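You operate a simulated robot arm through the tools that you are given. There is no shell and no other tool.

Carry out the task below with a simulated robot arm. There is one attempt and no reset: what you move stays moved.

JOB
Swap the golf cartridge in the console for puzzle.
Fine: console off before the swap and on again after; the old cartridge goes in the rack's empty cell.

Only the result counts: the job must be done as asked and must still hold three seconds after the hand-in. Knocking over, shifting, dropping, spilling or breaking anything else fails it.

ROBOT AND FRAMES
A 7-joint arm with a two-finger parallel gripper, fixed in place. Base frame: the origin is at the foot of the arm, x ahead of it, y to its left, z up. Readings come in mm, rad, newtons and seconds.
With the tool pointing down near the work surface it reaches from about 380 to 880 mm from the base axis. Its first joint turns from -2.496 to 2.496 rad. Payload 3 kg.
The TCP is the grasp point between the finger pads, 30 mm short of the fingertips. In the tool frame z runs along the fingers and y along their closing line. Largest opening 94 mm; finger width 28, thickness 10; the body of the gripper, 50 by 96 mm, starts 55 mm behind the TCP.
Orientation is that of the tool frame in the base frame, as [roll, pitch, yaw] about the fixed x, y, z axes, in that order (R = Rz(yaw) Ry(pitch) Rx(roll)). With the fingers straight down and closing along the base's y, the tool's x points along the base's -x, its y along +y and its z along -z.

CONTROLS
- The arm moves only by the tool step_arm. Its argument "motion" is a list of rows, each a list of 3 entries, a list of its own where there are three numbers: the closure in counts, from 0 (fully open) to 255 (shut), then the shift along the tool's x, y, z in units of 400 mm (1.0 is 400 mm), then the turn, a rotation vector about the tool's x, y, z in units of 90 degrees (1.0 is 90 degrees). In form: [[hand, [tx, ty, tz], [ax, ay, az]], ...]. A call has 1 to 20 rows; each row is the pose to reach, as a shift and turn from the pose commanded when the call began, along the tool's axes at that moment. A call with a number of a shift or a turn outside -1 to 1 is refused whole. Each row takes 0.2 s and may step no farther than 50 mm and 0.15 rad from the row before; otherwise, or with a gripper value out of range, the whole call is refused. A pose out of reach is approached as far as the arm can. The call stops where the force on the tool passes 40 N (or 10 N more than at its start, if that is more) or the arm is blocked; 0.2 s more then pass. The fingers move at their own pace (about 72 mm/s each) and stop on an object; they squeeze with about 36 N. The grip force told is the motor's: it shows also when the fingers shut on nothing. Time passes only in rows, and 0.2 s behind the last, so rows that repeat a pose let the fingers close. It gives the time, the measured TCP pose, the force on the tool (base axes), the opening and the grip force at its end, in the units of the frame above (readings bear some noise), with the torque about the TCP (base axes, N m) and any sound that the robot's microphone picked up.
- Cameras (640 x 400 px; columns grow to the right, rows downward): "scene" is fixed at [50.6, 650.3, 1325.1]; the picture's right is [0.61, -0.79, 0.00], its down [-0.63, -0.48, -0.61] and it looks along [0.48, 0.37, -0.79] (base axes); focal length 214 px, centre (320, 200). "wrist" rides on the gripper at [76, 14, -102] in the tool frame; the picture's right is [-0.18, 0.98, 0.00], its down [-0.75, -0.14, -0.64] and it looks along [-0.63, -0.12, 0.77] (tool axes); focal length 243 px, centre (320, 200).
- get_image(camera): a new picture of that camera. It takes no simulated time.
- measure_at(camera, pixels): for up to 12 pixels [column, row] of the newest picture of that camera ("zoom" is the newest enlarged one), the place [x, y, z] in the base frame of the surface seen there, good to about 2 mm. It takes no simulated time.
- inspect(camera, box): a new picture of the part [left, top, right, bottom] of that camera's present view, enlarged. It takes no simulated time.
- job_done(): hands the job in; it is judged then, once.

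Leave the gripper open and the arm clear of the work at the hand-in unless told otherwise.

The tools are called after ">>>" as name(argument=value, ...) on one line, values as JSON. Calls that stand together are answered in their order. step_arm: Moves the arm, as the interface text tells. Its arguments: {"type":"object","properties":{"motion":{"type":"array"}},"required":["motion"]} The other tools are called the same way: get_image (camera) takes a picture; measure_at (camera, pixels) gives the place of the surface under pixels of a picture; inspect (camera, box) takes an enlarged picture of a part of a camera's view; job_done () hands the job in.

At the start:

```text
clock: 0.0
ee_pos: [457.8, 490.8, 1058.8]
orientation: [-3.141, 0.0, 3.141]
ft_force: [-0.2, -0.3, -0.5]
torque: [-0.03, -0.03, -0.01]
gripper_width: 94.1
grasp_force: 0.1
```

scene: 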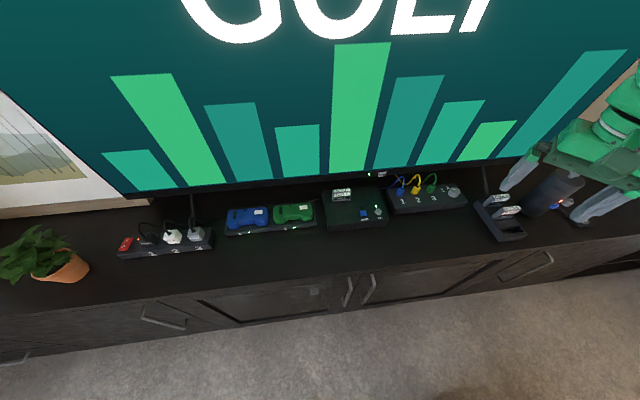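
wrist: 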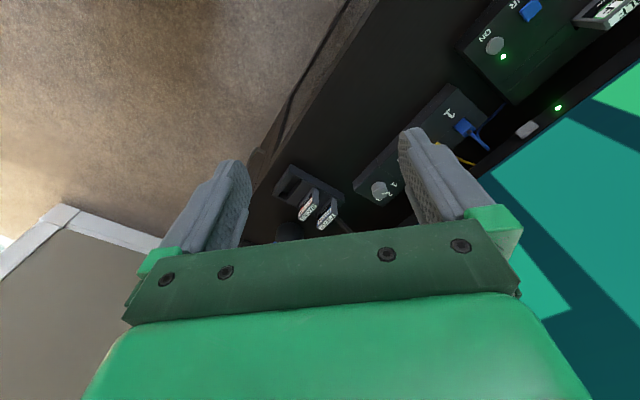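

I see a TV showing GOLF, a console near scene (355,205), a switch box near (425,197), and a rack near (500,215). I'll take enlarged views of these.

>>> inspect(camera="scene", box=[310, 160, 410, 240])

>>> inspect(camera="scene", box=[450, 170, 590, 250])

>>> inspect(camera="scene", box=[100, 180, 320, 270])

>>> inspect(camera="wrist", box=[250, 0, 640, 250])

```text
5.00 times, centred on (360, 200) of scene
```

zoom: 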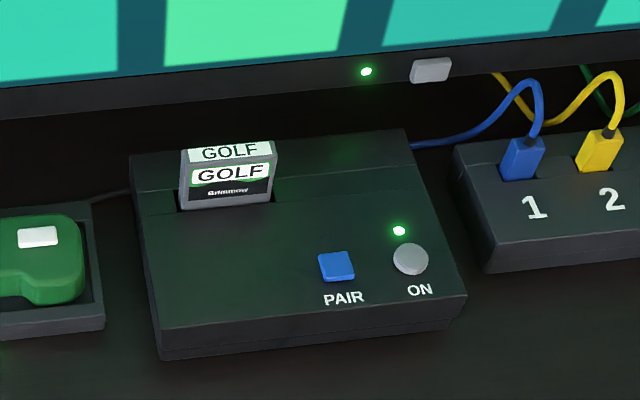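

```text
4.57 times, centred on (520, 210) of scene
```

zoom: 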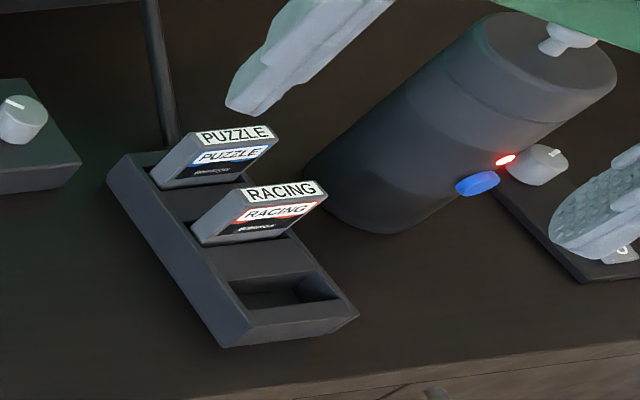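

```text
2.91 times, centred on (210, 225) of scene
```

zoom: 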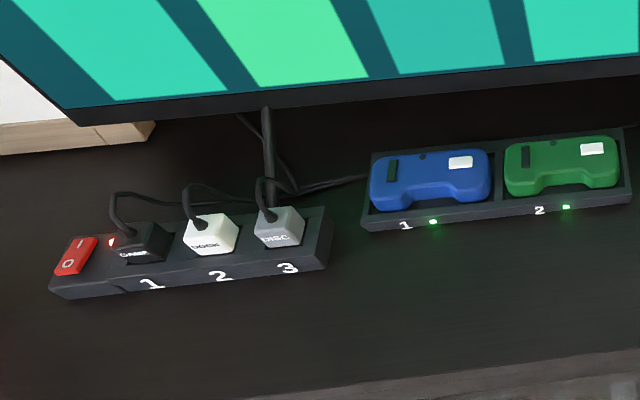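

```text
1.60 times, centred on (445, 125) of wrist
```

zoom: 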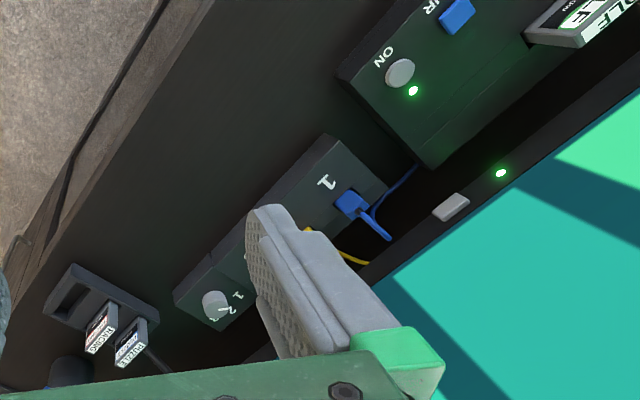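

The console has a GOLF cartridge in a slot, a round grey ON button with a green LED and a blue PAIR button. The rack holds PUZZLE, RACING and one empty cell. I'll measure points on the rack and console.

>>> inspect(camera="scene", box=[320, 170, 400, 235])

>>> measure_at(camera="scene", pixels=[[342, 194], [378, 211], [363, 213], [370, 220], [330, 220], [425, 200], [333, 240], [345, 270], [500, 260], [380, 173], [386, 222], [320, 180]])

```text
6.15 times, centred on (360, 202) of scene
```

zoom: 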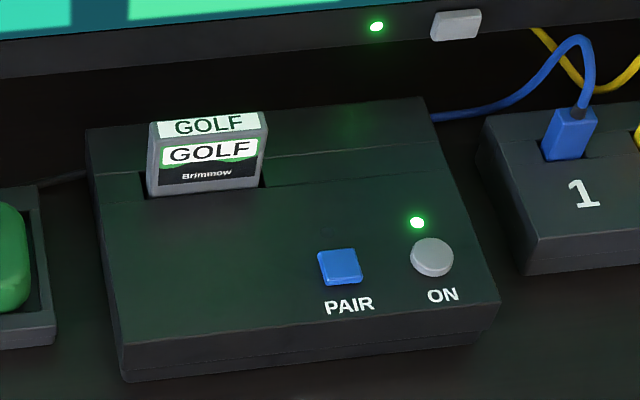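

```text
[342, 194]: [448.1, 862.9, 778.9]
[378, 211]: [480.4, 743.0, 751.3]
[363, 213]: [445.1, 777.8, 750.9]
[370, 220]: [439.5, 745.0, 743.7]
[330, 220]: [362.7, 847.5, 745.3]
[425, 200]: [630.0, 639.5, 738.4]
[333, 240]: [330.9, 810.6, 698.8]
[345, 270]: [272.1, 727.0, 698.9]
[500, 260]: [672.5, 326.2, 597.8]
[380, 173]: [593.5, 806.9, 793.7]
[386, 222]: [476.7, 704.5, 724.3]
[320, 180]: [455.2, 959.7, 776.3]
```

Next I'll measure fine points on this zoomed console view: the cartridge edges, the slot, the button and the top surface.

>>> measure_at(camera="zoom", pixels=[[152, 190], [256, 182], [155, 127], [266, 117], [152, 137], [262, 126], [431, 256], [417, 223], [431, 290], [340, 265], [110, 340], [490, 295]])

>>> measure_at(camera="zoom", pixels=[[95, 135], [420, 102], [100, 180], [435, 155], [300, 170], [300, 190], [210, 127], [210, 160], [412, 256], [450, 256], [431, 242], [431, 274]])

>>> inspect(camera="scene", box=[465, 185, 545, 250])

```text
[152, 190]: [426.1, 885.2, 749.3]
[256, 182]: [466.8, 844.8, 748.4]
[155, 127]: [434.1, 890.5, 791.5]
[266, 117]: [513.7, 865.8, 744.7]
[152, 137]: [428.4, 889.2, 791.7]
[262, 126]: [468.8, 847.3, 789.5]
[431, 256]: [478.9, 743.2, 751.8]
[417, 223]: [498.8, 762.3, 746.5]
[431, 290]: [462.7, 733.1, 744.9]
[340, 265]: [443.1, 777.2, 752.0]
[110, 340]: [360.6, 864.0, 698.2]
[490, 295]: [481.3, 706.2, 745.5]
```

```text
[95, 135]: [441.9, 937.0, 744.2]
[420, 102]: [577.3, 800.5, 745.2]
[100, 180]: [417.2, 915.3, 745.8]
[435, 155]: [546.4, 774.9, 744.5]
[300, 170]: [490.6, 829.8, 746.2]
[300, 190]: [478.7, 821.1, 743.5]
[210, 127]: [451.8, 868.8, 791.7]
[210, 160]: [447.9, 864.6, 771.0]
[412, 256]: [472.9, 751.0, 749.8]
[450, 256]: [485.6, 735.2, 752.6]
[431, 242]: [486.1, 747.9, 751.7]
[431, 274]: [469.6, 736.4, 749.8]
```

```text
6.15 times, centred on (505, 218) of scene
```

zoom: 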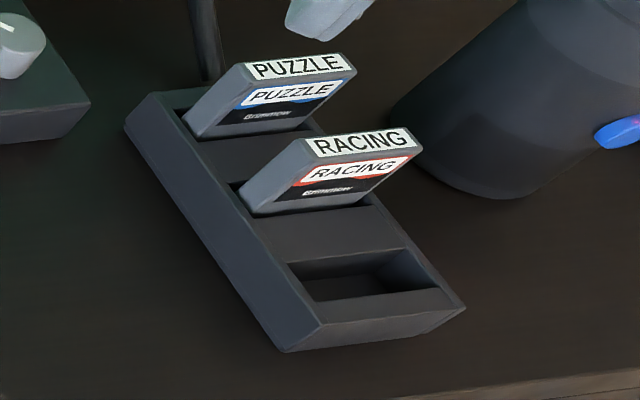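

The console is turned about 45° (its width runs along [0.7,-0.7]). Next I'll measure the rack and the PUZZLE cartridge in this zoomed view.

>>> measure_at(camera="zoom", pixels=[[248, 78], [352, 68], [245, 65], [341, 55], [300, 66], [280, 95], [198, 134], [188, 120], [306, 155], [406, 145], [303, 140], [402, 130]])

>>> measure_at(camera="zoom", pixels=[[288, 265], [400, 252], [318, 301], [437, 289], [345, 285], [410, 270], [325, 323], [460, 308], [130, 118], [155, 93], [320, 235], [220, 160]])

>>> measure_at(camera="zoom", pixels=[[258, 210], [360, 195], [235, 180], [205, 135], [313, 120], [285, 350], [100, 250], [500, 350], [450, 150], [520, 100], [330, 10], [20, 50]])

```text
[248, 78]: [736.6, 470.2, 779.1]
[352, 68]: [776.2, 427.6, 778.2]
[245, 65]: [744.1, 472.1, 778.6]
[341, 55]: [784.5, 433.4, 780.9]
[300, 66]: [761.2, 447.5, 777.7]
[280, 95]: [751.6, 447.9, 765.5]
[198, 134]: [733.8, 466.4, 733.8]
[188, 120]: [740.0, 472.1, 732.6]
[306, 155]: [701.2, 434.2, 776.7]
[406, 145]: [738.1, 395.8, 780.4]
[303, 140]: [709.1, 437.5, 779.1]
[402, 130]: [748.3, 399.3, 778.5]
```

```text
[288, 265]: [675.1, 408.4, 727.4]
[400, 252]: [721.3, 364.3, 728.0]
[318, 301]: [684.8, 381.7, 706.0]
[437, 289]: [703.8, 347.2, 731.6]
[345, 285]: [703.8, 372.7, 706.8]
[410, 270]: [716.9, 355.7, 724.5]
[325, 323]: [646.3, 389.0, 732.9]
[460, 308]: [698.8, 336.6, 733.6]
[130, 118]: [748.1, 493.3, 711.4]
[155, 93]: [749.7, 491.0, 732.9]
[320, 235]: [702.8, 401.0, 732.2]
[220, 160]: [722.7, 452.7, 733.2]
```

```text
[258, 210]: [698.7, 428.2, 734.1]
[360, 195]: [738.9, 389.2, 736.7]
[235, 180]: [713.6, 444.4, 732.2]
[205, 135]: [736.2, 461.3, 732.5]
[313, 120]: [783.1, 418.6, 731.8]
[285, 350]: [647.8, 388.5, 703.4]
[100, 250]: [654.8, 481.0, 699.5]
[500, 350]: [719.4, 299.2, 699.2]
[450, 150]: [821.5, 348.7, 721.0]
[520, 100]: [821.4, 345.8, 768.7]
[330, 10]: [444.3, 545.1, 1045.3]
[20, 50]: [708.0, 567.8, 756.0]
```

The rack top is z≈733, table z≈699, console top z≈745, and the button is at about (479,743,752). The console is near the reach limit, so I'll first move to a high pose in front of it. I'll turn the tool by 45° so that its x points away from the TV.

>>> step_arm(motion=[[0, [0.0045, 0.052, 0.0145], [0, 0, -0.05]], [0, [0.009, 0.104, 0.029], [0, 0, -0.1]], [0, [0.0135, 0.156, 0.0435], [0, 0, -0.15]], [0, [0.018, 0.208, 0.058], [0, 0, -0.2]], [0, [0.0225, 0.26, 0.0725], [0, 0, -0.25]], [0, [0.027, 0.312, 0.087], [0, 0, -0.3]], [0, [0.0315, 0.364, 0.1015], [0, 0, -0.35]], [0, [0.036, 0.416, 0.116], [0, 0, -0.4]], [0, [0.0405, 0.468, 0.1305], [0, 0, -0.45]], [0, [0.045, 0.52, 0.145], [0, 0, -0.5]], [0, [0.045, 0.52, 0.145], [0, 0, -0.5]]])

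>>> get_image(camera="wrist")

>>> get_image(camera="scene")

```text
clock: 2.4
ee_pos: [438.1, 697.9, 999.4]
orientation: [3.141, -0.001, -2.355]
ft_force: [0.0, 0.3, -0.1]
torque: [-0.03, 0.01, -0.02]
gripper_width: 94.0
grasp_force: 0.0
```

```text
taken
```

wrist: 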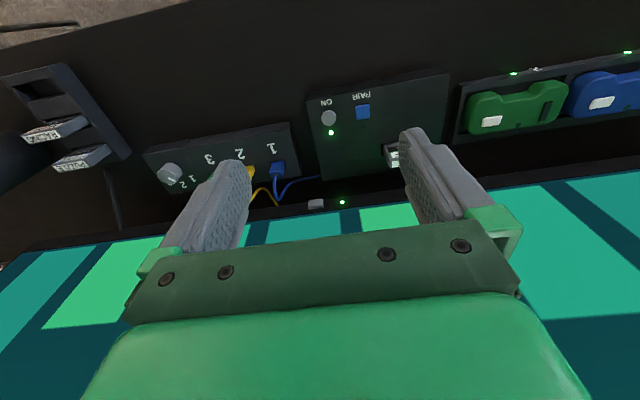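

```text
taken
```

scene: 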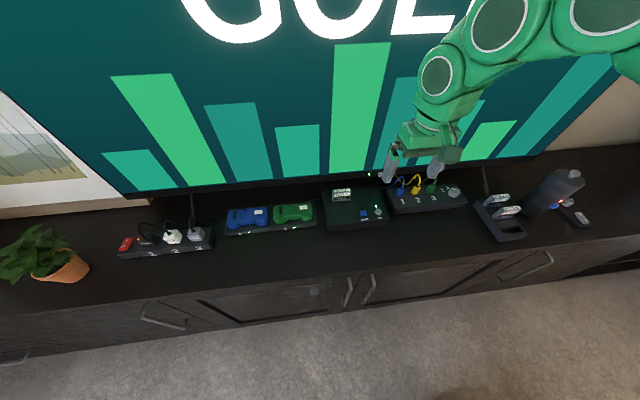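

Reached without trouble. From the wrist picture I'll measure the button (329,118), the cartridge (391,155), the LED, the TV bezel and the rack.

>>> inspect(camera="wrist", box=[290, 60, 470, 210])

>>> measure_at(camera="wrist", pixels=[[329, 118], [363, 111], [391, 155], [316, 205], [342, 202], [440, 192], [40, 250], [320, 215], [75, 165], [55, 133]])

```text
2.67 times, centred on (380, 135) of wrist
```

zoom: 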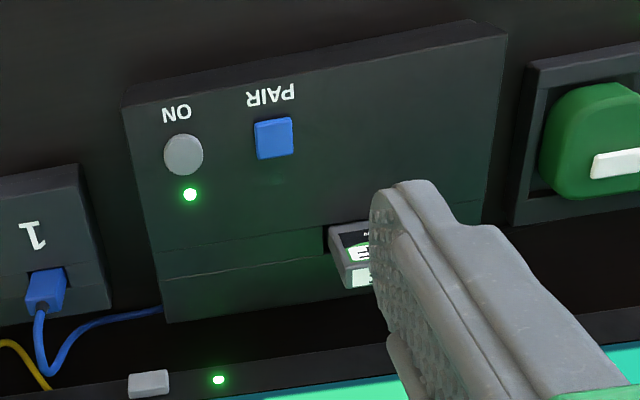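

```text
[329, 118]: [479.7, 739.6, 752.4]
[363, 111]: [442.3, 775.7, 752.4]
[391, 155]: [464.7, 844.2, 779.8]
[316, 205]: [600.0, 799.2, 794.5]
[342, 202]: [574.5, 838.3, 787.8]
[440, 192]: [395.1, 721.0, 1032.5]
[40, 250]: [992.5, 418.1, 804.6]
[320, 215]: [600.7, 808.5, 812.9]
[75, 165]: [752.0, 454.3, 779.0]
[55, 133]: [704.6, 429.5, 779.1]
```

I read the button at (479.6,741,752) and the TV front plane about 135 mm behind it. I'll close the fingers and move above the button with the tips about 33 mm over it.

>>> step_arm(motion=[[255, [-0.025, 0.001, 0.077]], [255, [-0.05, 0.001, 0.154]], [255, [-0.075, 0.002, 0.231]], [255, [-0.1, 0.003, 0.308]], [255, [-0.125, 0.003, 0.385]], [255, [-0.15, 0.004, 0.461]], [255, [-0.15, 0.004, 0.461]]])

```text
refused: a row must be a list of 3 entries
```

The call was refused because each row needs a turn entry. I'll resend it with zero turns.

>>> step_arm(motion=[[255, [-0.025, 0.001, 0.077], [0, 0, 0]], [255, [-0.05, 0.001, 0.154], [0, 0, 0]], [255, [-0.075, 0.002, 0.231], [0, 0, 0]], [255, [-0.1, 0.003, 0.308], [0, 0, 0]], [255, [-0.125, 0.003, 0.385], [0, 0, 0]], [255, [-0.15, 0.004, 0.461], [0, 0, 0]], [255, [-0.15, 0.004, 0.461], [0, 0, 0]]])

>>> get_image(camera="wrist")

>>> inspect(camera="scene", box=[310, 140, 430, 240])

```text
clock: 4.0
ee_pos: [479.5, 741.1, 815.5]
orientation: [3.141, -0.001, -2.356]
ft_force: [-0.3, -0.7, -0.1]
torque: [0.0, 0.03, 0.0]
gripper_width: 0.0
grasp_force: 33.2
```

```text
taken
```

wrist: 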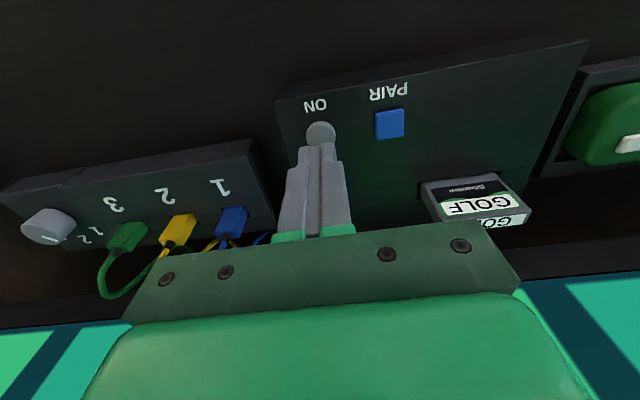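

```text
4.00 times, centred on (370, 190) of scene
```

zoom: 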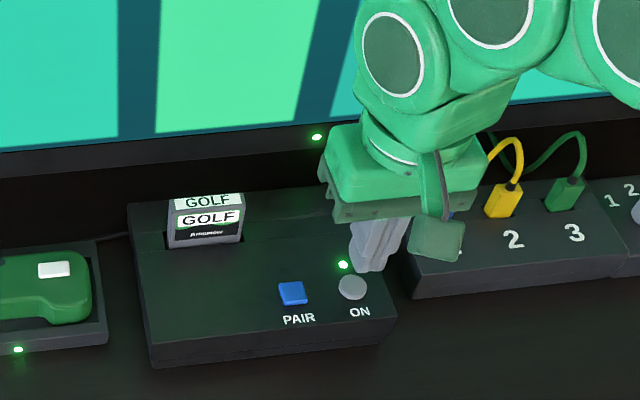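

The tips are above the button. This view shows the GOLF cartridge well at (475,205), so I'll measure its edges and re-check the button before pressing.

>>> inspect(camera="wrist", box=[400, 150, 560, 250])

>>> measure_at(camera="wrist", pixels=[[321, 130], [310, 132], [333, 132], [321, 124], [390, 123], [313, 121]])

```text
4.00 times, centred on (480, 200) of wrist
```

zoom: 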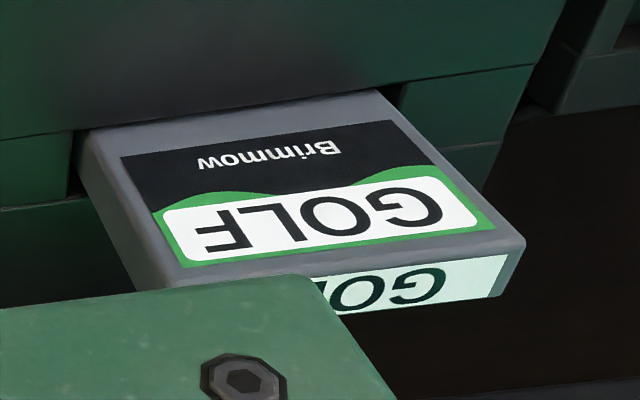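

```text
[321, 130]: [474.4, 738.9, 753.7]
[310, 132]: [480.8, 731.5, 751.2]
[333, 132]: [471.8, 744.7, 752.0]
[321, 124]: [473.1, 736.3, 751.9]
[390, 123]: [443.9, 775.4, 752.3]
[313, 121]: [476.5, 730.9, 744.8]
```

Now the cartridge's edges in this zoomed view.

>>> measure_at(camera="zoom", pixels=[[88, 150], [372, 98], [515, 245], [188, 282], [495, 292], [515, 255], [350, 308], [345, 275], [90, 140], [395, 98], [76, 170], [490, 300]])

```text
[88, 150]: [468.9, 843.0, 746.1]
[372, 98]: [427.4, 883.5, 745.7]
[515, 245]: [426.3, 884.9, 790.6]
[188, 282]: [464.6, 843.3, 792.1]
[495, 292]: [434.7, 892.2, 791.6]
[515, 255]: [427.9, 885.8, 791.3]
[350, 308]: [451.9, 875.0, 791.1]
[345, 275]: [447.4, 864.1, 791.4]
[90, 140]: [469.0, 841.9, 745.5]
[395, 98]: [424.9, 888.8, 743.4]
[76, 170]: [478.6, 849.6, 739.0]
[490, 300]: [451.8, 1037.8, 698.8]
```

The cartridge is about 58 × 11.5 mm, centred near (451.5,868), with its top at z 791. Now I'll press the power button: lower to just above it, then go down in 1 mm rows.

>>> step_arm(motion=[[255, [0, 0, 0.025], [0, 0, 0]], [255, [0, 0, 0.05], [0, 0, 0]], [255, [0, 0, 0.075], [0, 0, 0]], [255, [0, 0, 0.08], [0, 0, 0]], [255, [0, 0, 0.0825], [0, 0, 0]], [255, [0, 0, 0.085], [0, 0, 0]], [255, [0, 0, 0.0875], [0, 0, 0]]])

>>> inspect(camera="scene", box=[310, 140, 430, 240])

```text
clock: 5.6
ee_pos: [480.4, 741.6, 781.3]
orientation: [-3.14, -0.001, -2.356]
ft_force: [-0.8, 0.0, 0.1]
torque: [-0.03, 0.02, 0.02]
gripper_width: 0.0
grasp_force: 32.9
```

```text
4.00 times, centred on (370, 190) of scene
```

zoom: 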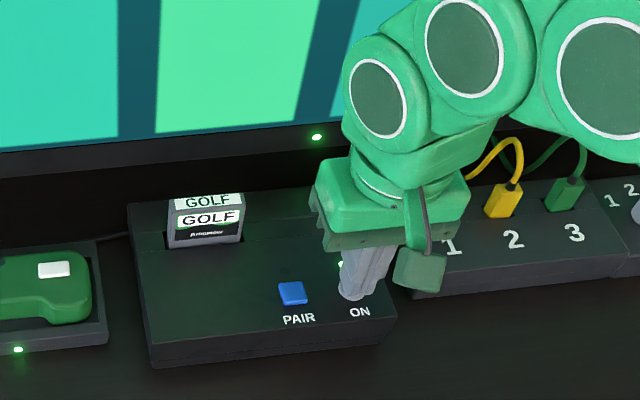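

No contact yet (force about 0, TCP z 781.3). I'll continue down in small rows.

>>> step_arm(motion=[[255, [0, 0, 0.0025], [0, 0, 0]], [255, [0, 0, 0.005], [0, 0, 0]], [255, [0, 0, 0.0075], [0, 0, 0]], [255, [0, 0, 0.01], [0, 0, 0]]])

>>> inspect(camera="scene", box=[310, 140, 430, 240])

```text
clock: 6.6
ee_pos: [480.3, 740.6, 777.3]
orientation: [-3.141, 0.0, -2.355]
ft_force: [-2.5, -0.5, 5.8]
torque: [-0.03, 0.05, -0.02]
gripper_width: 0.2
grasp_force: 33.0
heard: click
```

```text
4.00 times, centred on (370, 190) of scene
```

zoom: 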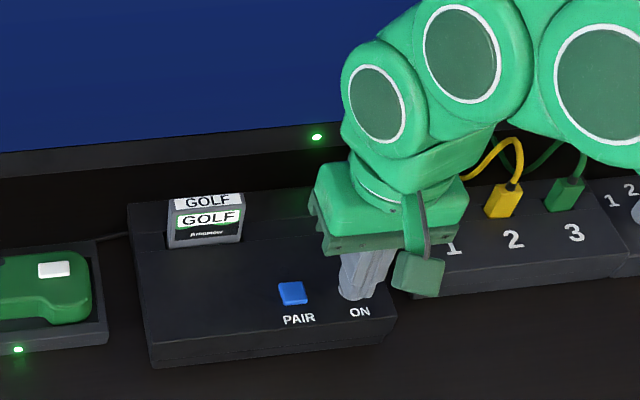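

A click was heard, the screen went blue and the console LED is off. I'll lift away, open the fingers and move above the GOLF cartridge. I'll tilt 15° (hand leaning away from the TV) for reach and clearance.

>>> step_arm(motion=[[255, [0, 0, -0.06], [0, 0, 0]], [255, [0, 0, -0.15], [0, 0, 0]], [0, [0, 0, -0.244], [0, 0, 0]], [0, [-0.029, 0.046, -0.244], [0, -0.028, 0]], [0, [-0.058, 0.092, -0.244], [0, -0.056, 0]], [0, [-0.087, 0.138, -0.244], [0, -0.083, 0]], [0, [-0.116, 0.184, -0.244], [0, -0.111, 0]], [0, [-0.145, 0.23, -0.244], [0, -0.139, 0]], [0, [-0.1736, 0.2755, -0.244], [0, -0.1667, 0]], [0, [-0.1736, 0.2755, -0.244], [0, -0.1667, 0]]])

>>> get_image(camera="wrist")

>>> get_image(camera="scene")

```text
clock: 8.8
ee_pos: [444.0, 844.2, 869.5]
orientation: [-3.141, 0.265, -2.356]
ft_force: [0.2, 0.4, -0.3]
torque: [-0.01, -0.04, -0.02]
gripper_width: 94.1
grasp_force: 0.0
out of reach, approached as far as the arm can: row 6, 7, 8, 9, 10
```

```text
taken
```

wrist: 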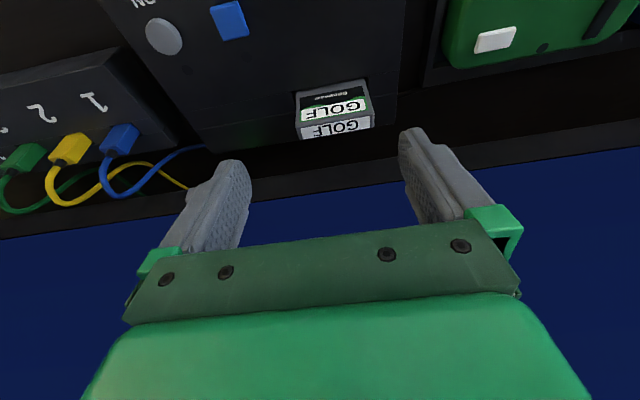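

```text
taken
```

scene: 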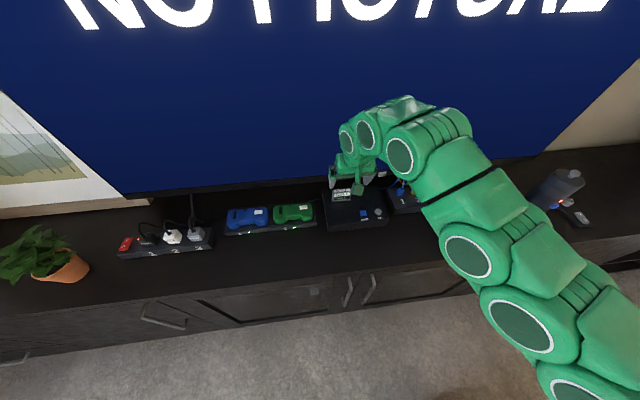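

The vertical-ish tool can't quite reach (stopped at 444,844,869.5). More lean lets the wrist stay closer, so I'll tilt a further 15° in place and see.

>>> step_arm(motion=[[0, [0, 0, 0], [0, -0.0556, 0]], [0, [0, 0, 0], [0, -0.1111, 0]], [0, [0, 0, 0], [0, -0.1667, 0]], [0, [0, 0, 0], [0, -0.1667, 0]]])

>>> get_image(camera="wrist")

```text
clock: 9.8
ee_pos: [442.3, 846.1, 869.9]
orientation: [3.141, 0.524, -2.354]
ft_force: [0.6, 0.5, -0.3]
torque: [0.03, -0.01, 0.0]
gripper_width: 94.2
grasp_force: 0.1
```

```text
taken
```

wrist: 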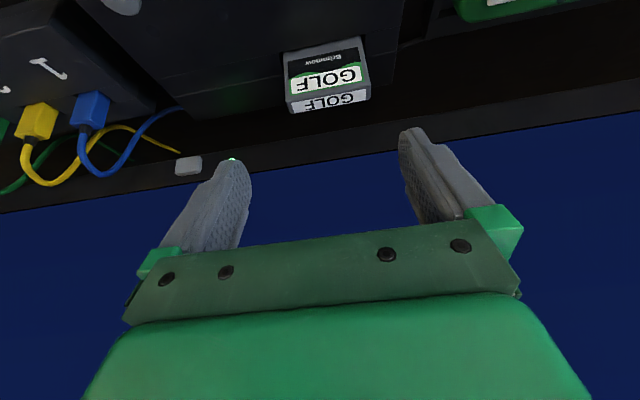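

Now within reach with a 30° lean at (442,846,870). I'll move to about 44 mm above grasp height over the cartridge, to TCP (451.5,868,835).

>>> step_arm(motion=[[0, [-0.002, 0.0112, 0.05], [0, 0, 0]], [0, [-0.004, 0.0225, 0.103], [0, 0, 0]], [0, [-0.004, 0.0225, 0.103], [0, 0, 0]]])

>>> get_image(camera="wrist")

>>> inspect(camera="scene", box=[300, 130, 420, 230])

```text
clock: 10.6
ee_pos: [449.6, 867.0, 835.6]
orientation: [-3.141, 0.523, -2.357]
ft_force: [-1.2, 0.7, -0.6]
torque: [0.0, 0.03, -0.01]
gripper_width: 93.8
grasp_force: 0.1
```

```text
taken
```

wrist: 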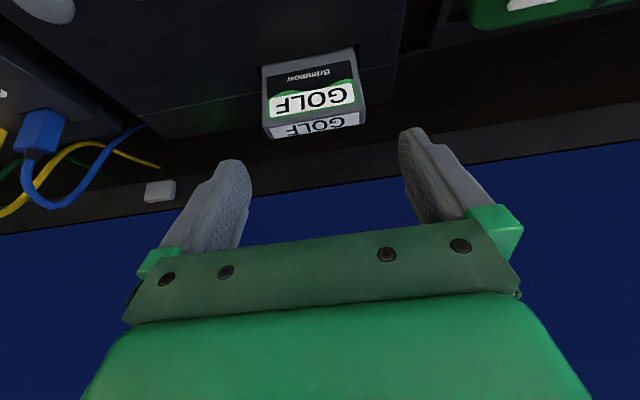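

```text
4.00 times, centred on (360, 180) of scene
```

zoom: 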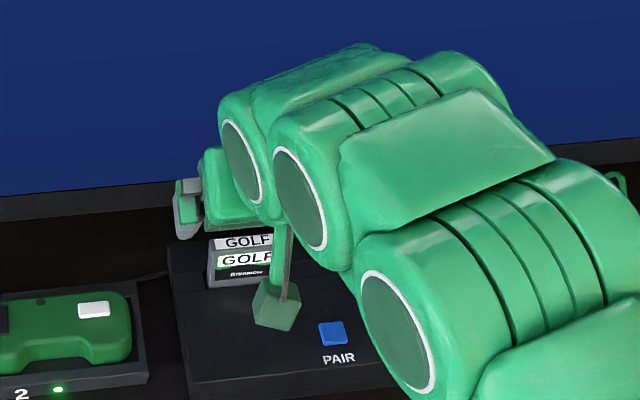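

I'll measure the cartridge edges from here for accurate centring. In the scene zoom I'll also measure the height of the arm links near the console.

>>> measure_at(camera="wrist", pixels=[[264, 80], [354, 60], [272, 128], [364, 114], [272, 135], [361, 122], [315, 131], [312, 105], [270, 120], [362, 105]])

>>> measure_at(camera="zoom", pixels=[[285, 310], [300, 200], [245, 165], [395, 330], [430, 390], [350, 265], [270, 315], [220, 215], [370, 270]])

```text
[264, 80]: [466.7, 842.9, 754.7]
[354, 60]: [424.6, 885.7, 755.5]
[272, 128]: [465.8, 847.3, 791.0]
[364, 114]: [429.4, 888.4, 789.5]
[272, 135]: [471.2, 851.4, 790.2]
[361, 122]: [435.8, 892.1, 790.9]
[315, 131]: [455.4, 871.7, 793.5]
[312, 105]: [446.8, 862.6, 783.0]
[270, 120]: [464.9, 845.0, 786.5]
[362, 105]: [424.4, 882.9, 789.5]
```

```text
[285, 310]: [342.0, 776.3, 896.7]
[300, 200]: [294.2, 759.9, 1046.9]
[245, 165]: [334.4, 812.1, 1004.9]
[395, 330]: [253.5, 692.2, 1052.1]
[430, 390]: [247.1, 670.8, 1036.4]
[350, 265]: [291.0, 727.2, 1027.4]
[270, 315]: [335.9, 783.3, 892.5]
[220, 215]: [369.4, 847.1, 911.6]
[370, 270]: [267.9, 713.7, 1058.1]
```

Links are high (z>1000), so there is no conflict. The refined cartridge centre is about (450,869). I'll go straight down to TCP z≈782 with the fingers open; the tips stay about 4 mm above the console top.

>>> step_arm(motion=[[0, [0.016, 0.0025, 0.03], [0, 0, 0]], [0, [0.032, 0.0025, 0.059], [0, 0, 0]], [0, [0.048, 0.0025, 0.0885], [0, 0, 0]], [0, [0.0636, 0.0025, 0.1177], [0, 0, 0]], [0, [0.0636, 0.0025, 0.1177], [0, 0, 0]]])

>>> get_image(camera="wrist")

>>> inspect(camera="scene", box=[310, 150, 400, 220])

```text
clock: 11.8
ee_pos: [450.9, 867.8, 781.9]
orientation: [-3.14, 0.523, -2.356]
ft_force: [1.3, -0.7, 0.4]
torque: [-0.02, -0.01, 0.01]
gripper_width: 93.9
grasp_force: 0.0
```

```text
taken
```

wrist: 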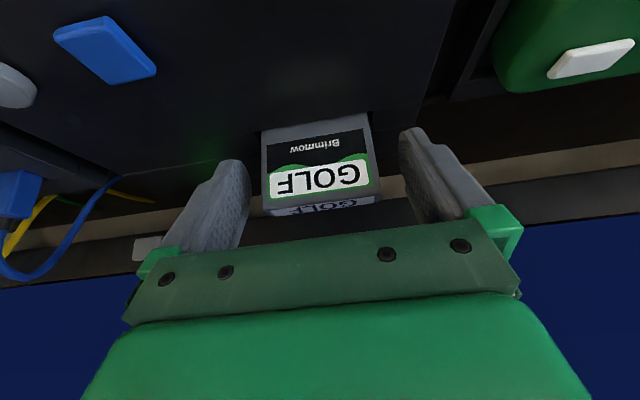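

```text
5.71 times, centred on (355, 185) of scene
```

zoom: 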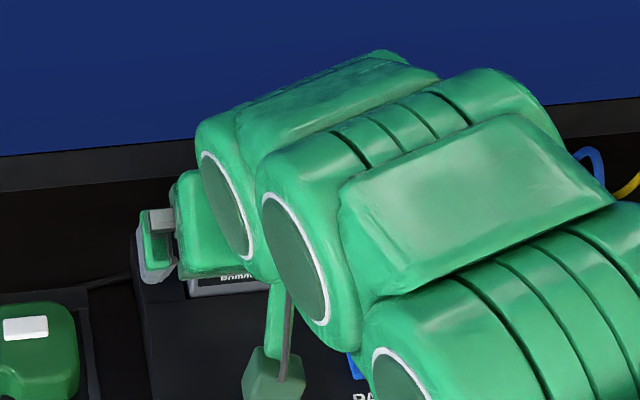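

The cartridge sits between the fingers (columns 262–380 between pads at 250 and 400). I'll close the fingers in place.

>>> step_arm(motion=[[255, [0, 0, 0], [0, 0, 0]], [255, [0, 0, 0], [0, 0, 0]], [255, [0, 0, 0], [0, 0, 0]], [255, [0, 0, 0], [0, 0, 0]]])

>>> get_image(camera="wrist")

```text
clock: 12.8
ee_pos: [449.5, 868.1, 783.3]
orientation: [-3.141, 0.524, -2.356]
ft_force: [-0.2, 0.3, 0.0]
torque: [0.0, 0.03, 0.0]
gripper_width: 64.8
grasp_force: 36.1
```

```text
taken
```

wrist: 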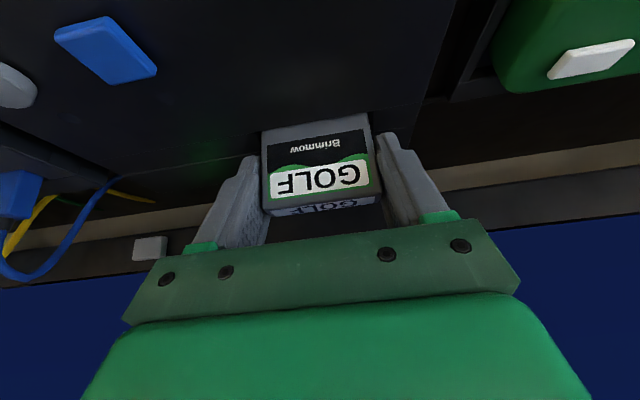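

Gripped (opening 64.8 mm, 36 N). Now I'll pull straight up, slowly first, 50 mm in total.

>>> step_arm(motion=[[255, [-0.0025, 0, -0.0043], [0, 0, 0]], [255, [-0.0063, 0, -0.0108], [0, 0, 0]], [255, [-0.0125, 0, -0.0217], [0, 0, 0]], [255, [-0.025, 0, -0.0433], [0, 0, 0]], [255, [-0.0375, 0, -0.065], [0, 0, 0]], [255, [-0.05, 0, -0.0866], [0, 0, 0]], [255, [-0.0625, 0, -0.1083], [0, 0, 0]], [255, [-0.0625, 0, -0.1083], [0, 0, 0]]])

>>> get_image(camera="wrist")

>>> inspect(camera="scene", box=[300, 130, 420, 230])

```text
clock: 14.6
ee_pos: [450.0, 868.5, 831.4]
orientation: [-3.141, 0.523, -2.357]
ft_force: [0.7, 0.4, -0.2]
torque: [0.0, -0.01, 0.02]
gripper_width: 65.2
grasp_force: 35.9
```

```text
taken
```

wrist: 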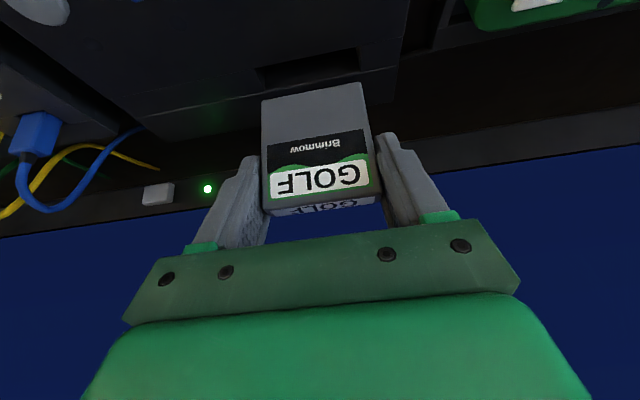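

```text
4.00 times, centred on (360, 180) of scene
```

zoom: 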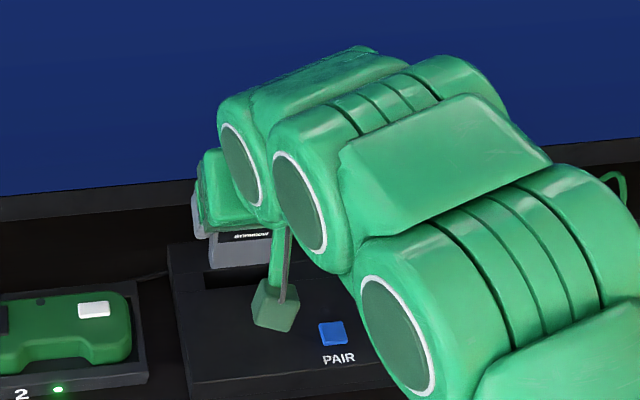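

The cartridge is out of the slot, which shows at (310,68). I'll measure the held cartridge's corners and the empty slot in enlarged views.

>>> inspect(camera="wrist", box=[230, 30, 410, 230])

>>> measure_at(camera="wrist", pixels=[[263, 103], [360, 85], [271, 206], [379, 188], [320, 210], [310, 94], [318, 170], [270, 150], [370, 140]])

```text
2.00 times, centred on (320, 130) of wrist
```

zoom: 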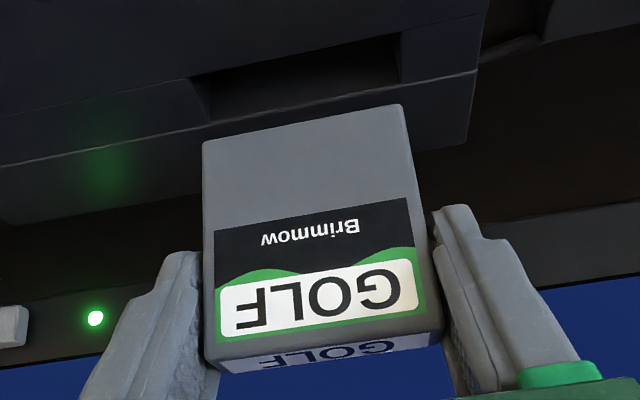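

```text
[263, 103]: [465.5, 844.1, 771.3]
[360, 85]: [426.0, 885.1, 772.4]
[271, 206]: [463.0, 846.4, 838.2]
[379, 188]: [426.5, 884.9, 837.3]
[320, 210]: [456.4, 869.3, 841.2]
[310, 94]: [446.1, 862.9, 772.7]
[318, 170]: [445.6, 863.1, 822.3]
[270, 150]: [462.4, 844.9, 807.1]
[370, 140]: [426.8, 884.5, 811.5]
```

The held cartridge is vertical, with its bottom at z≈771 and its top at ≈841 (TCP z 831). Now I'll measure the slot's outline in the zoom.

>>> measure_at(camera="zoom", pixels=[[192, 74], [399, 30], [300, 48], [209, 122], [405, 84], [300, 106], [300, 90], [300, 70], [188, 78], [404, 40], [206, 110], [400, 75]])

>>> inspect(camera="wrist", box=[240, 30, 380, 110])

```text
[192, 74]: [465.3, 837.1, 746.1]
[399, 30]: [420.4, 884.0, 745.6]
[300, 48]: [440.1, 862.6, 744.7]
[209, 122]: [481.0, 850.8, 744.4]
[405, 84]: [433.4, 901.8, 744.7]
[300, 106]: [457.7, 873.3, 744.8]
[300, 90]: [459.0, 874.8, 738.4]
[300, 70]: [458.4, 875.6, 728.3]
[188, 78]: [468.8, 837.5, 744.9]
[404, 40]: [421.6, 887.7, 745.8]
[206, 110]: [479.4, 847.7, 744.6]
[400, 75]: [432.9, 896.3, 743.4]
```

```text
4.57 times, centred on (310, 70) of wrist
```

zoom: 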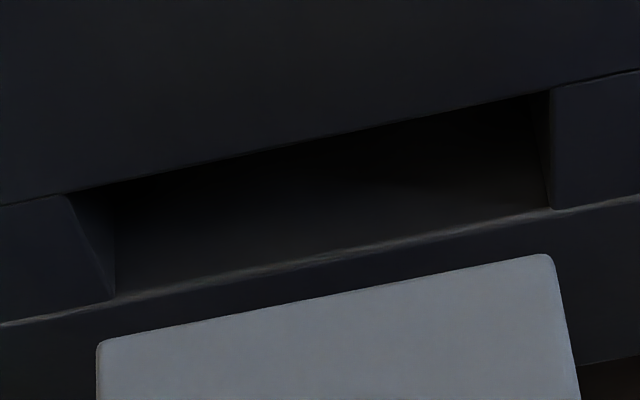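

The slot is roughly 68×20 mm at v≈931.5, so there is good clearance on the return. The empty rack cell's centre is at about (689,382). I'll carry GOLF back away from the TV while rising to z≈900, then sideways toward the rack.

>>> step_arm(motion=[[255, [0.0486, 0, -0.0617], [0, 0, 0]], [255, [0.0972, 0, -0.1234], [0, 0, 0]], [255, [0.1458, 0, -0.1851], [0, 0, 0]], [255, [0.1943, 0, -0.2469], [0, 0, 0]], [255, [0.2429, 0, -0.3086], [0, 0, 0]], [255, [0.2915, 0, -0.3703], [0, 0, 0]], [255, [0.2915, -0.05, -0.3703], [0, 0, 0]], [255, [0.2915, -0.13, -0.3703], [0, 0, 0]], [255, [0.2915, -0.21, -0.3703], [0, 0, 0]], [255, [0.2915, -0.29, -0.3703], [0, 0, 0]], [255, [0.2915, -0.37, -0.3703], [0, 0, 0]], [255, [0.2915, -0.45, -0.3703], [0, 0, 0]], [255, [0.2915, -0.53, -0.3703], [0, 0, 0]], [255, [0.2915, -0.61, -0.3703], [0, 0, 0]], [255, [0.2915, -0.69, -0.3703], [0, 0, 0]], [255, [0.2915, -0.77, -0.3703], [0, 0, 0]], [255, [0.2915, -0.85, -0.3703], [0, 0, 0]], [255, [0.2915, -0.92, -0.3703], [0, 0, 0]], [255, [0.2915, -0.95, -0.3703], [0, 0, 0]]])

>>> get_image(camera="wrist")

>>> get_image(camera="scene")

```text
clock: 15.3
ee_pos: [617.6, 694.0, 860.2]
orientation: [3.139, 0.526, -2.636]
ft_force: [0.2, -0.3, 0.0]
torque: [0.04, 0.01, 0.0]
gripper_width: 65.4
grasp_force: 36.2
out of reach, approached as far as the arm can: row 3
stopped in row 3: the arm was blocked; the commanded pose is now the measured one
```

```text
taken
```

wrist: 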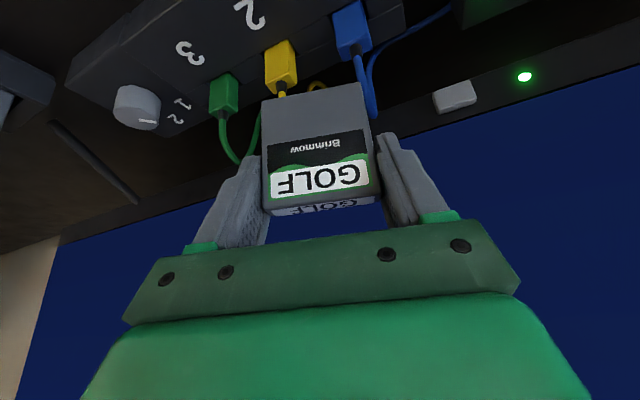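

```text
taken
```

scene: 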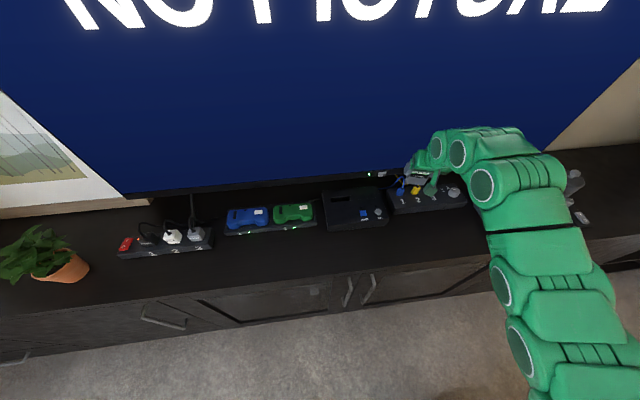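

That was unexpected. The arm swung around its first joint and stopped as "blocked" at (617,694,860), above the switch box, with no force. I'll check closely that nothing touches and that everything stands as before.

>>> inspect(camera="scene", box=[360, 120, 480, 220])

>>> inspect(camera="wrist", box=[60, 0, 480, 220])

>>> measure_at(camera="wrist", pixels=[[280, 50], [268, 103], [357, 90], [351, 15], [225, 85], [375, 110], [245, 160], [455, 95], [360, 75], [310, 85], [140, 90], [235, 150]])

```text
4.00 times, centred on (420, 170) of scene
```

zoom: 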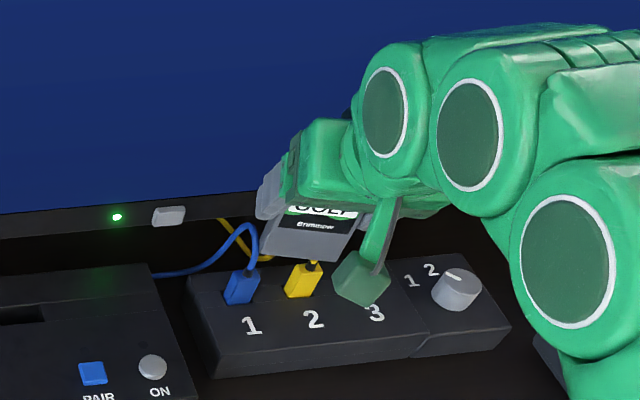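

```text
1.52 times, centred on (270, 110) of wrist
```

zoom: 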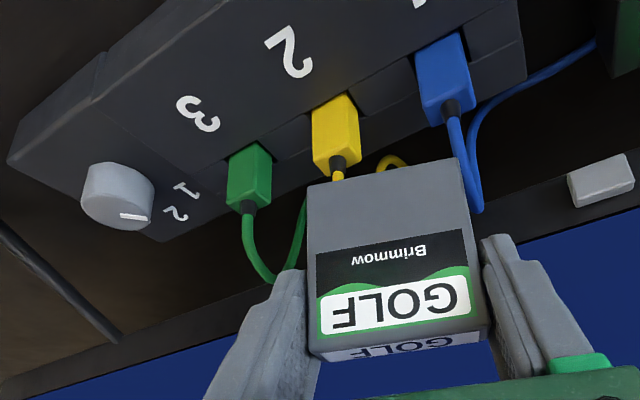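

```text
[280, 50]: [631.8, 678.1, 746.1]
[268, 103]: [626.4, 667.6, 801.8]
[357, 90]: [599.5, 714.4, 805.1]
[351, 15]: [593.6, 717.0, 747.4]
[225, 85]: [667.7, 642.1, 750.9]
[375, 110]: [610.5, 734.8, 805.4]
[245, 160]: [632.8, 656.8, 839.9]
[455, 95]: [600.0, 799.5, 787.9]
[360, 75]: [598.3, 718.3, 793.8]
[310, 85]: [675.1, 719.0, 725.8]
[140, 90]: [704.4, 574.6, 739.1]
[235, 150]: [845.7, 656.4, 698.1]
```

Nothing is displaced and the plugs sit as before; the cartridge bottom (z≈801) is just above the cables. I'll rise straight up a little first, in small steps, watching for another jump.

>>> step_arm(motion=[[255, [-0.0063, 0, -0.0108], [0, 0, 0]], [255, [-0.0125, 0, -0.0217], [0, 0, 0]]])

```text
clock: 15.9
ee_pos: [613.8, 696.6, 869.3]
orientation: [3.137, 0.526, -2.633]
ft_force: [-0.4, 0.1, -0.9]
torque: [-0.03, -0.02, -0.01]
gripper_width: 65.0
grasp_force: 36.7
```

Rising works normally now. Another 40 mm up, then I'll retreat a little toward the base in small steps.

>>> step_arm(motion=[[255, [-0.0125, 0, -0.0217], [0, 0, 0]], [255, [-0.025, 0, -0.0433], [0, 0, 0]], [255, [-0.0375, 0, -0.065], [0, 0, 0]], [255, [-0.05, 0, -0.0866], [0, 0, 0]]])

```text
clock: 16.9
ee_pos: [614.7, 696.4, 911.6]
orientation: [3.14, 0.526, -2.635]
ft_force: [0.4, -0.1, -0.9]
torque: [0.0, 0.02, -0.02]
gripper_width: 64.9
grasp_force: 35.9
```

Now I'll retreat horizontally (away from the TV) 40 mm in two rows as a test.

>>> step_arm(motion=[[255, [0.0217, 0, -0.0125], [0, 0, 0]], [255, [0.0433, 0, -0.025], [0, 0, 0]], [255, [0.065, 0, -0.0375], [0, 0, 0]], [255, [0.0866, 0, -0.05], [0, 0, 0]]])

```text
clock: 18.1
ee_pos: [629.6, 656.3, 912.6]
orientation: [3.14, 0.524, -2.687]
ft_force: [0.0, -0.1, -0.1]
torque: [0.01, -0.03, -0.02]
gripper_width: 65.2
grasp_force: 35.7
out of reach, approached as far as the arm can: row 3, 4
stopped in row 4: the arm was blocked; the commanded pose is now the measured one
```

The 30° lean can't be held as the arm draws in; it swings sideways instead. I'll reduce the lean gradually toward 10° while drawing back. The cartridge bottom stays above z≈850, clear of everything.

>>> step_arm(motion=[[255, [0.027, 0, -0.0156], [0, 0.037, 0]], [255, [0.0541, 0, -0.03125], [0, 0.0741, 0]]])

```text
clock: 18.7
ee_pos: [599.7, 649.8, 912.7]
orientation: [3.141, 0.407, -2.679]
ft_force: [0.6, -0.6, -0.5]
torque: [-0.02, -0.02, -0.03]
gripper_width: 65.2
grasp_force: 35.6
```

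That went as commanded. I'll continue the same way down to about a 10° lean.

>>> step_arm(motion=[[255, [0.046, 0, -0.0198], [0, 0.037, 0]], [255, [0.092, 0, -0.0396], [0, 0.074, 0]], [255, [0.138, 0, -0.0594], [0, 0.111, 0]], [255, [0.184, 0, -0.0792], [0, 0.148, 0]]])

>>> get_image(camera="wrist")

>>> get_image(camera="scene")

```text
clock: 19.3
ee_pos: [671.2, 523.6, 878.3]
orientation: [-3.053, 0.289, -2.826]
ft_force: [-0.3, -0.6, -0.4]
torque: [0.04, 0.0, 0.02]
gripper_width: 65.1
grasp_force: 35.8
stopped in row 3: the arm was blocked; the commanded pose is now the measured one
```

```text
taken
```

wrist: 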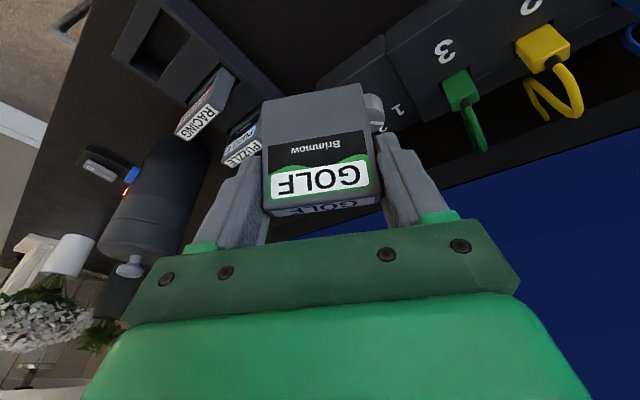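

```text
taken
```

scene: 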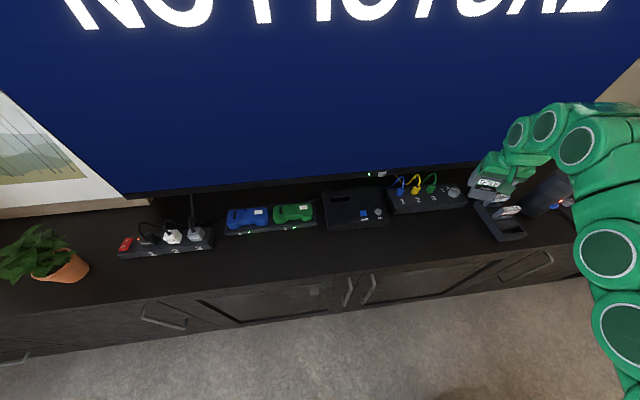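

It swung again (now at (671,524,878)), with no force and nothing touched. The elbow seems to be reconfiguring as the arm draws in. I'll go straight up 60 mm first so any further swing stays well clear of the rack and bottle.

>>> step_arm(motion=[[255, [-0.0071, -0.0021, -0.0239], [0, 0, 0]], [255, [-0.0143, -0.0042, -0.0477], [0, 0, 0]], [255, [-0.0285, -0.0085, -0.0955], [0, 0, 0]], [255, [-0.0428, -0.0127, -0.1432], [0, 0, 0]]])

>>> get_image(camera="scene")

```text
clock: 20.3
ee_pos: [669.2, 523.7, 936.6]
orientation: [-3.053, 0.289, -2.827]
ft_force: [-1.1, 0.8, -1.0]
torque: [0.03, 0.0, 0.0]
gripper_width: 65.2
grasp_force: 35.7
```

```text
taken
```

scene: 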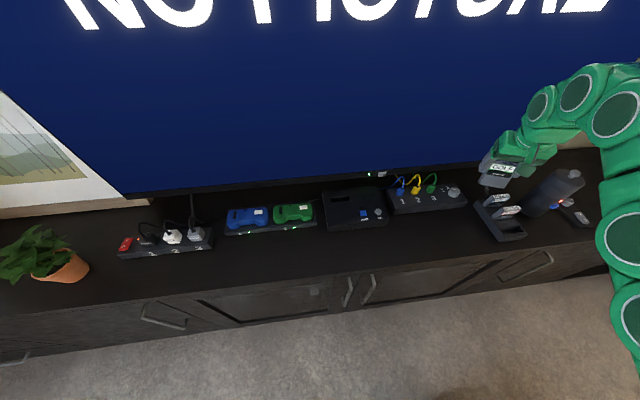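

It tracked properly. I'll check the bottle's height before further manoeuvring.

>>> measure_at(camera="scene", pixels=[[575, 173], [560, 180], [548, 175], [530, 205], [583, 218], [565, 205], [540, 195], [580, 183]])

>>> inspect(camera="scene", box=[460, 140, 620, 260])

```text
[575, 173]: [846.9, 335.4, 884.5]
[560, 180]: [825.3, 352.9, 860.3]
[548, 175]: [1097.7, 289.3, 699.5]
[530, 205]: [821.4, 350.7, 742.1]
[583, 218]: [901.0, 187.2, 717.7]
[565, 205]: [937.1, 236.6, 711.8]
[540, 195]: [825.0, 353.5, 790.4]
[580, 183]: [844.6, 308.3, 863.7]
```

```text
3.33 times, centred on (540, 200) of scene
```

zoom: 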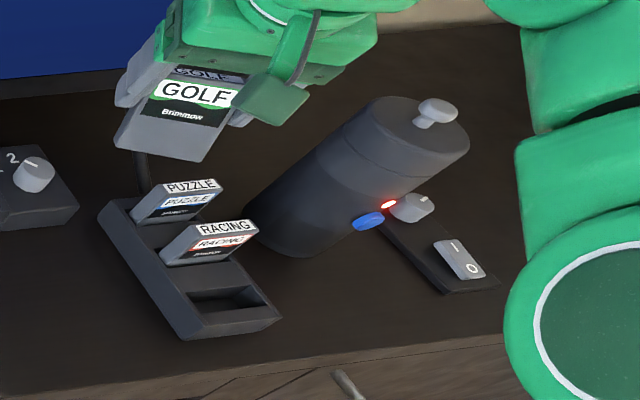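

The bottle-like device is about 885 mm tall at about (850,330), clear of this position. Next I'll level the tool to vertical with yaw -135°, drawing back slightly to about (600,480,960) in small rows.

>>> step_arm(motion=[[255, [0.0217, -0.0076, -0.0134], [-0.0123, 0.0209, -0.0381]], [255, [0.0434, -0.0152, -0.0267], [-0.0245, 0.0418, -0.0762]], [255, [0.0651, -0.0228, -0.04], [-0.0368, 0.0627, -0.1142]]])

>>> get_image(camera="scene")

```text
clock: 21.1
ee_pos: [648.6, 501.4, 945.2]
orientation: [-3.067, 0.175, -2.66]
ft_force: [0.1, -0.3, -1.6]
torque: [-0.01, 0.0, -0.02]
gripper_width: 65.4
grasp_force: 35.9
```

```text
taken
```

scene: 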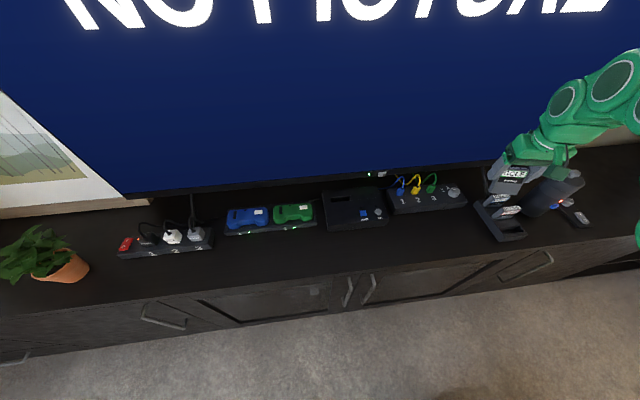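

It's tracking well and the elbow is moving to its earlier side. I'll finish the levelling.

>>> step_arm(motion=[[255, [0.0305, 0.0012, -0.015], [-0.0153, 0.0262, -0.0476]], [255, [0.061, 0.0025, -0.03], [-0.0306, 0.0523, -0.0952]], [255, [0.0915, 0.0038, -0.045], [-0.0459, 0.0785, -0.1428]], [255, [0.122, 0.005, -0.06], [-0.0612, 0.1046, -0.1904]], [255, [0.122, 0.005, -0.06], [-0.0612, 0.1046, -0.1904]]])

>>> get_image(camera="scene")

>>> get_image(camera="wrist")

```text
clock: 22.5
ee_pos: [624.8, 447.9, 961.9]
orientation: [3.138, -0.001, -2.423]
ft_force: [-0.2, 0.0, 0.4]
torque: [0.02, -0.01, 0.0]
gripper_width: 65.3
grasp_force: 35.7
stopped in row 5: the arm was blocked; the commanded pose is now the measured one
```

```text
taken
```

scene: 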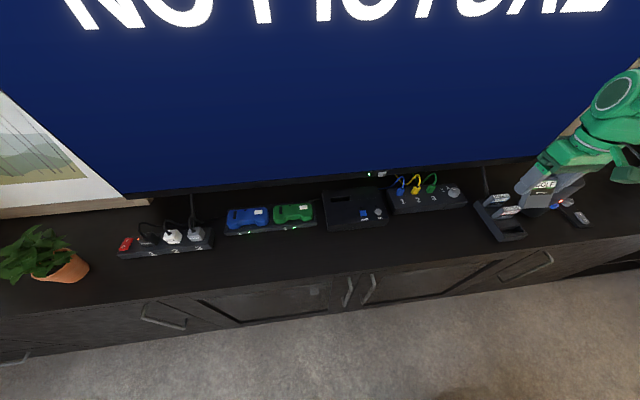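

```text
taken
```

wrist: 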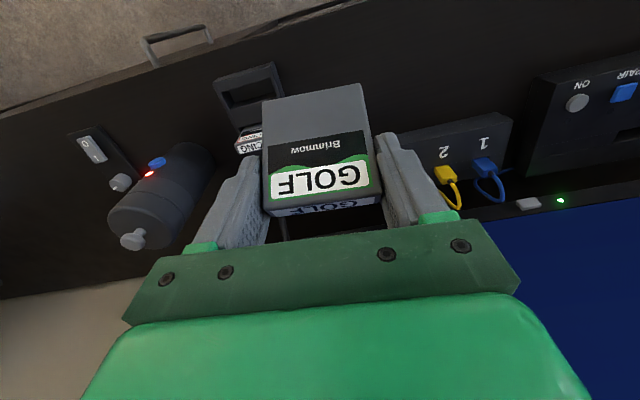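

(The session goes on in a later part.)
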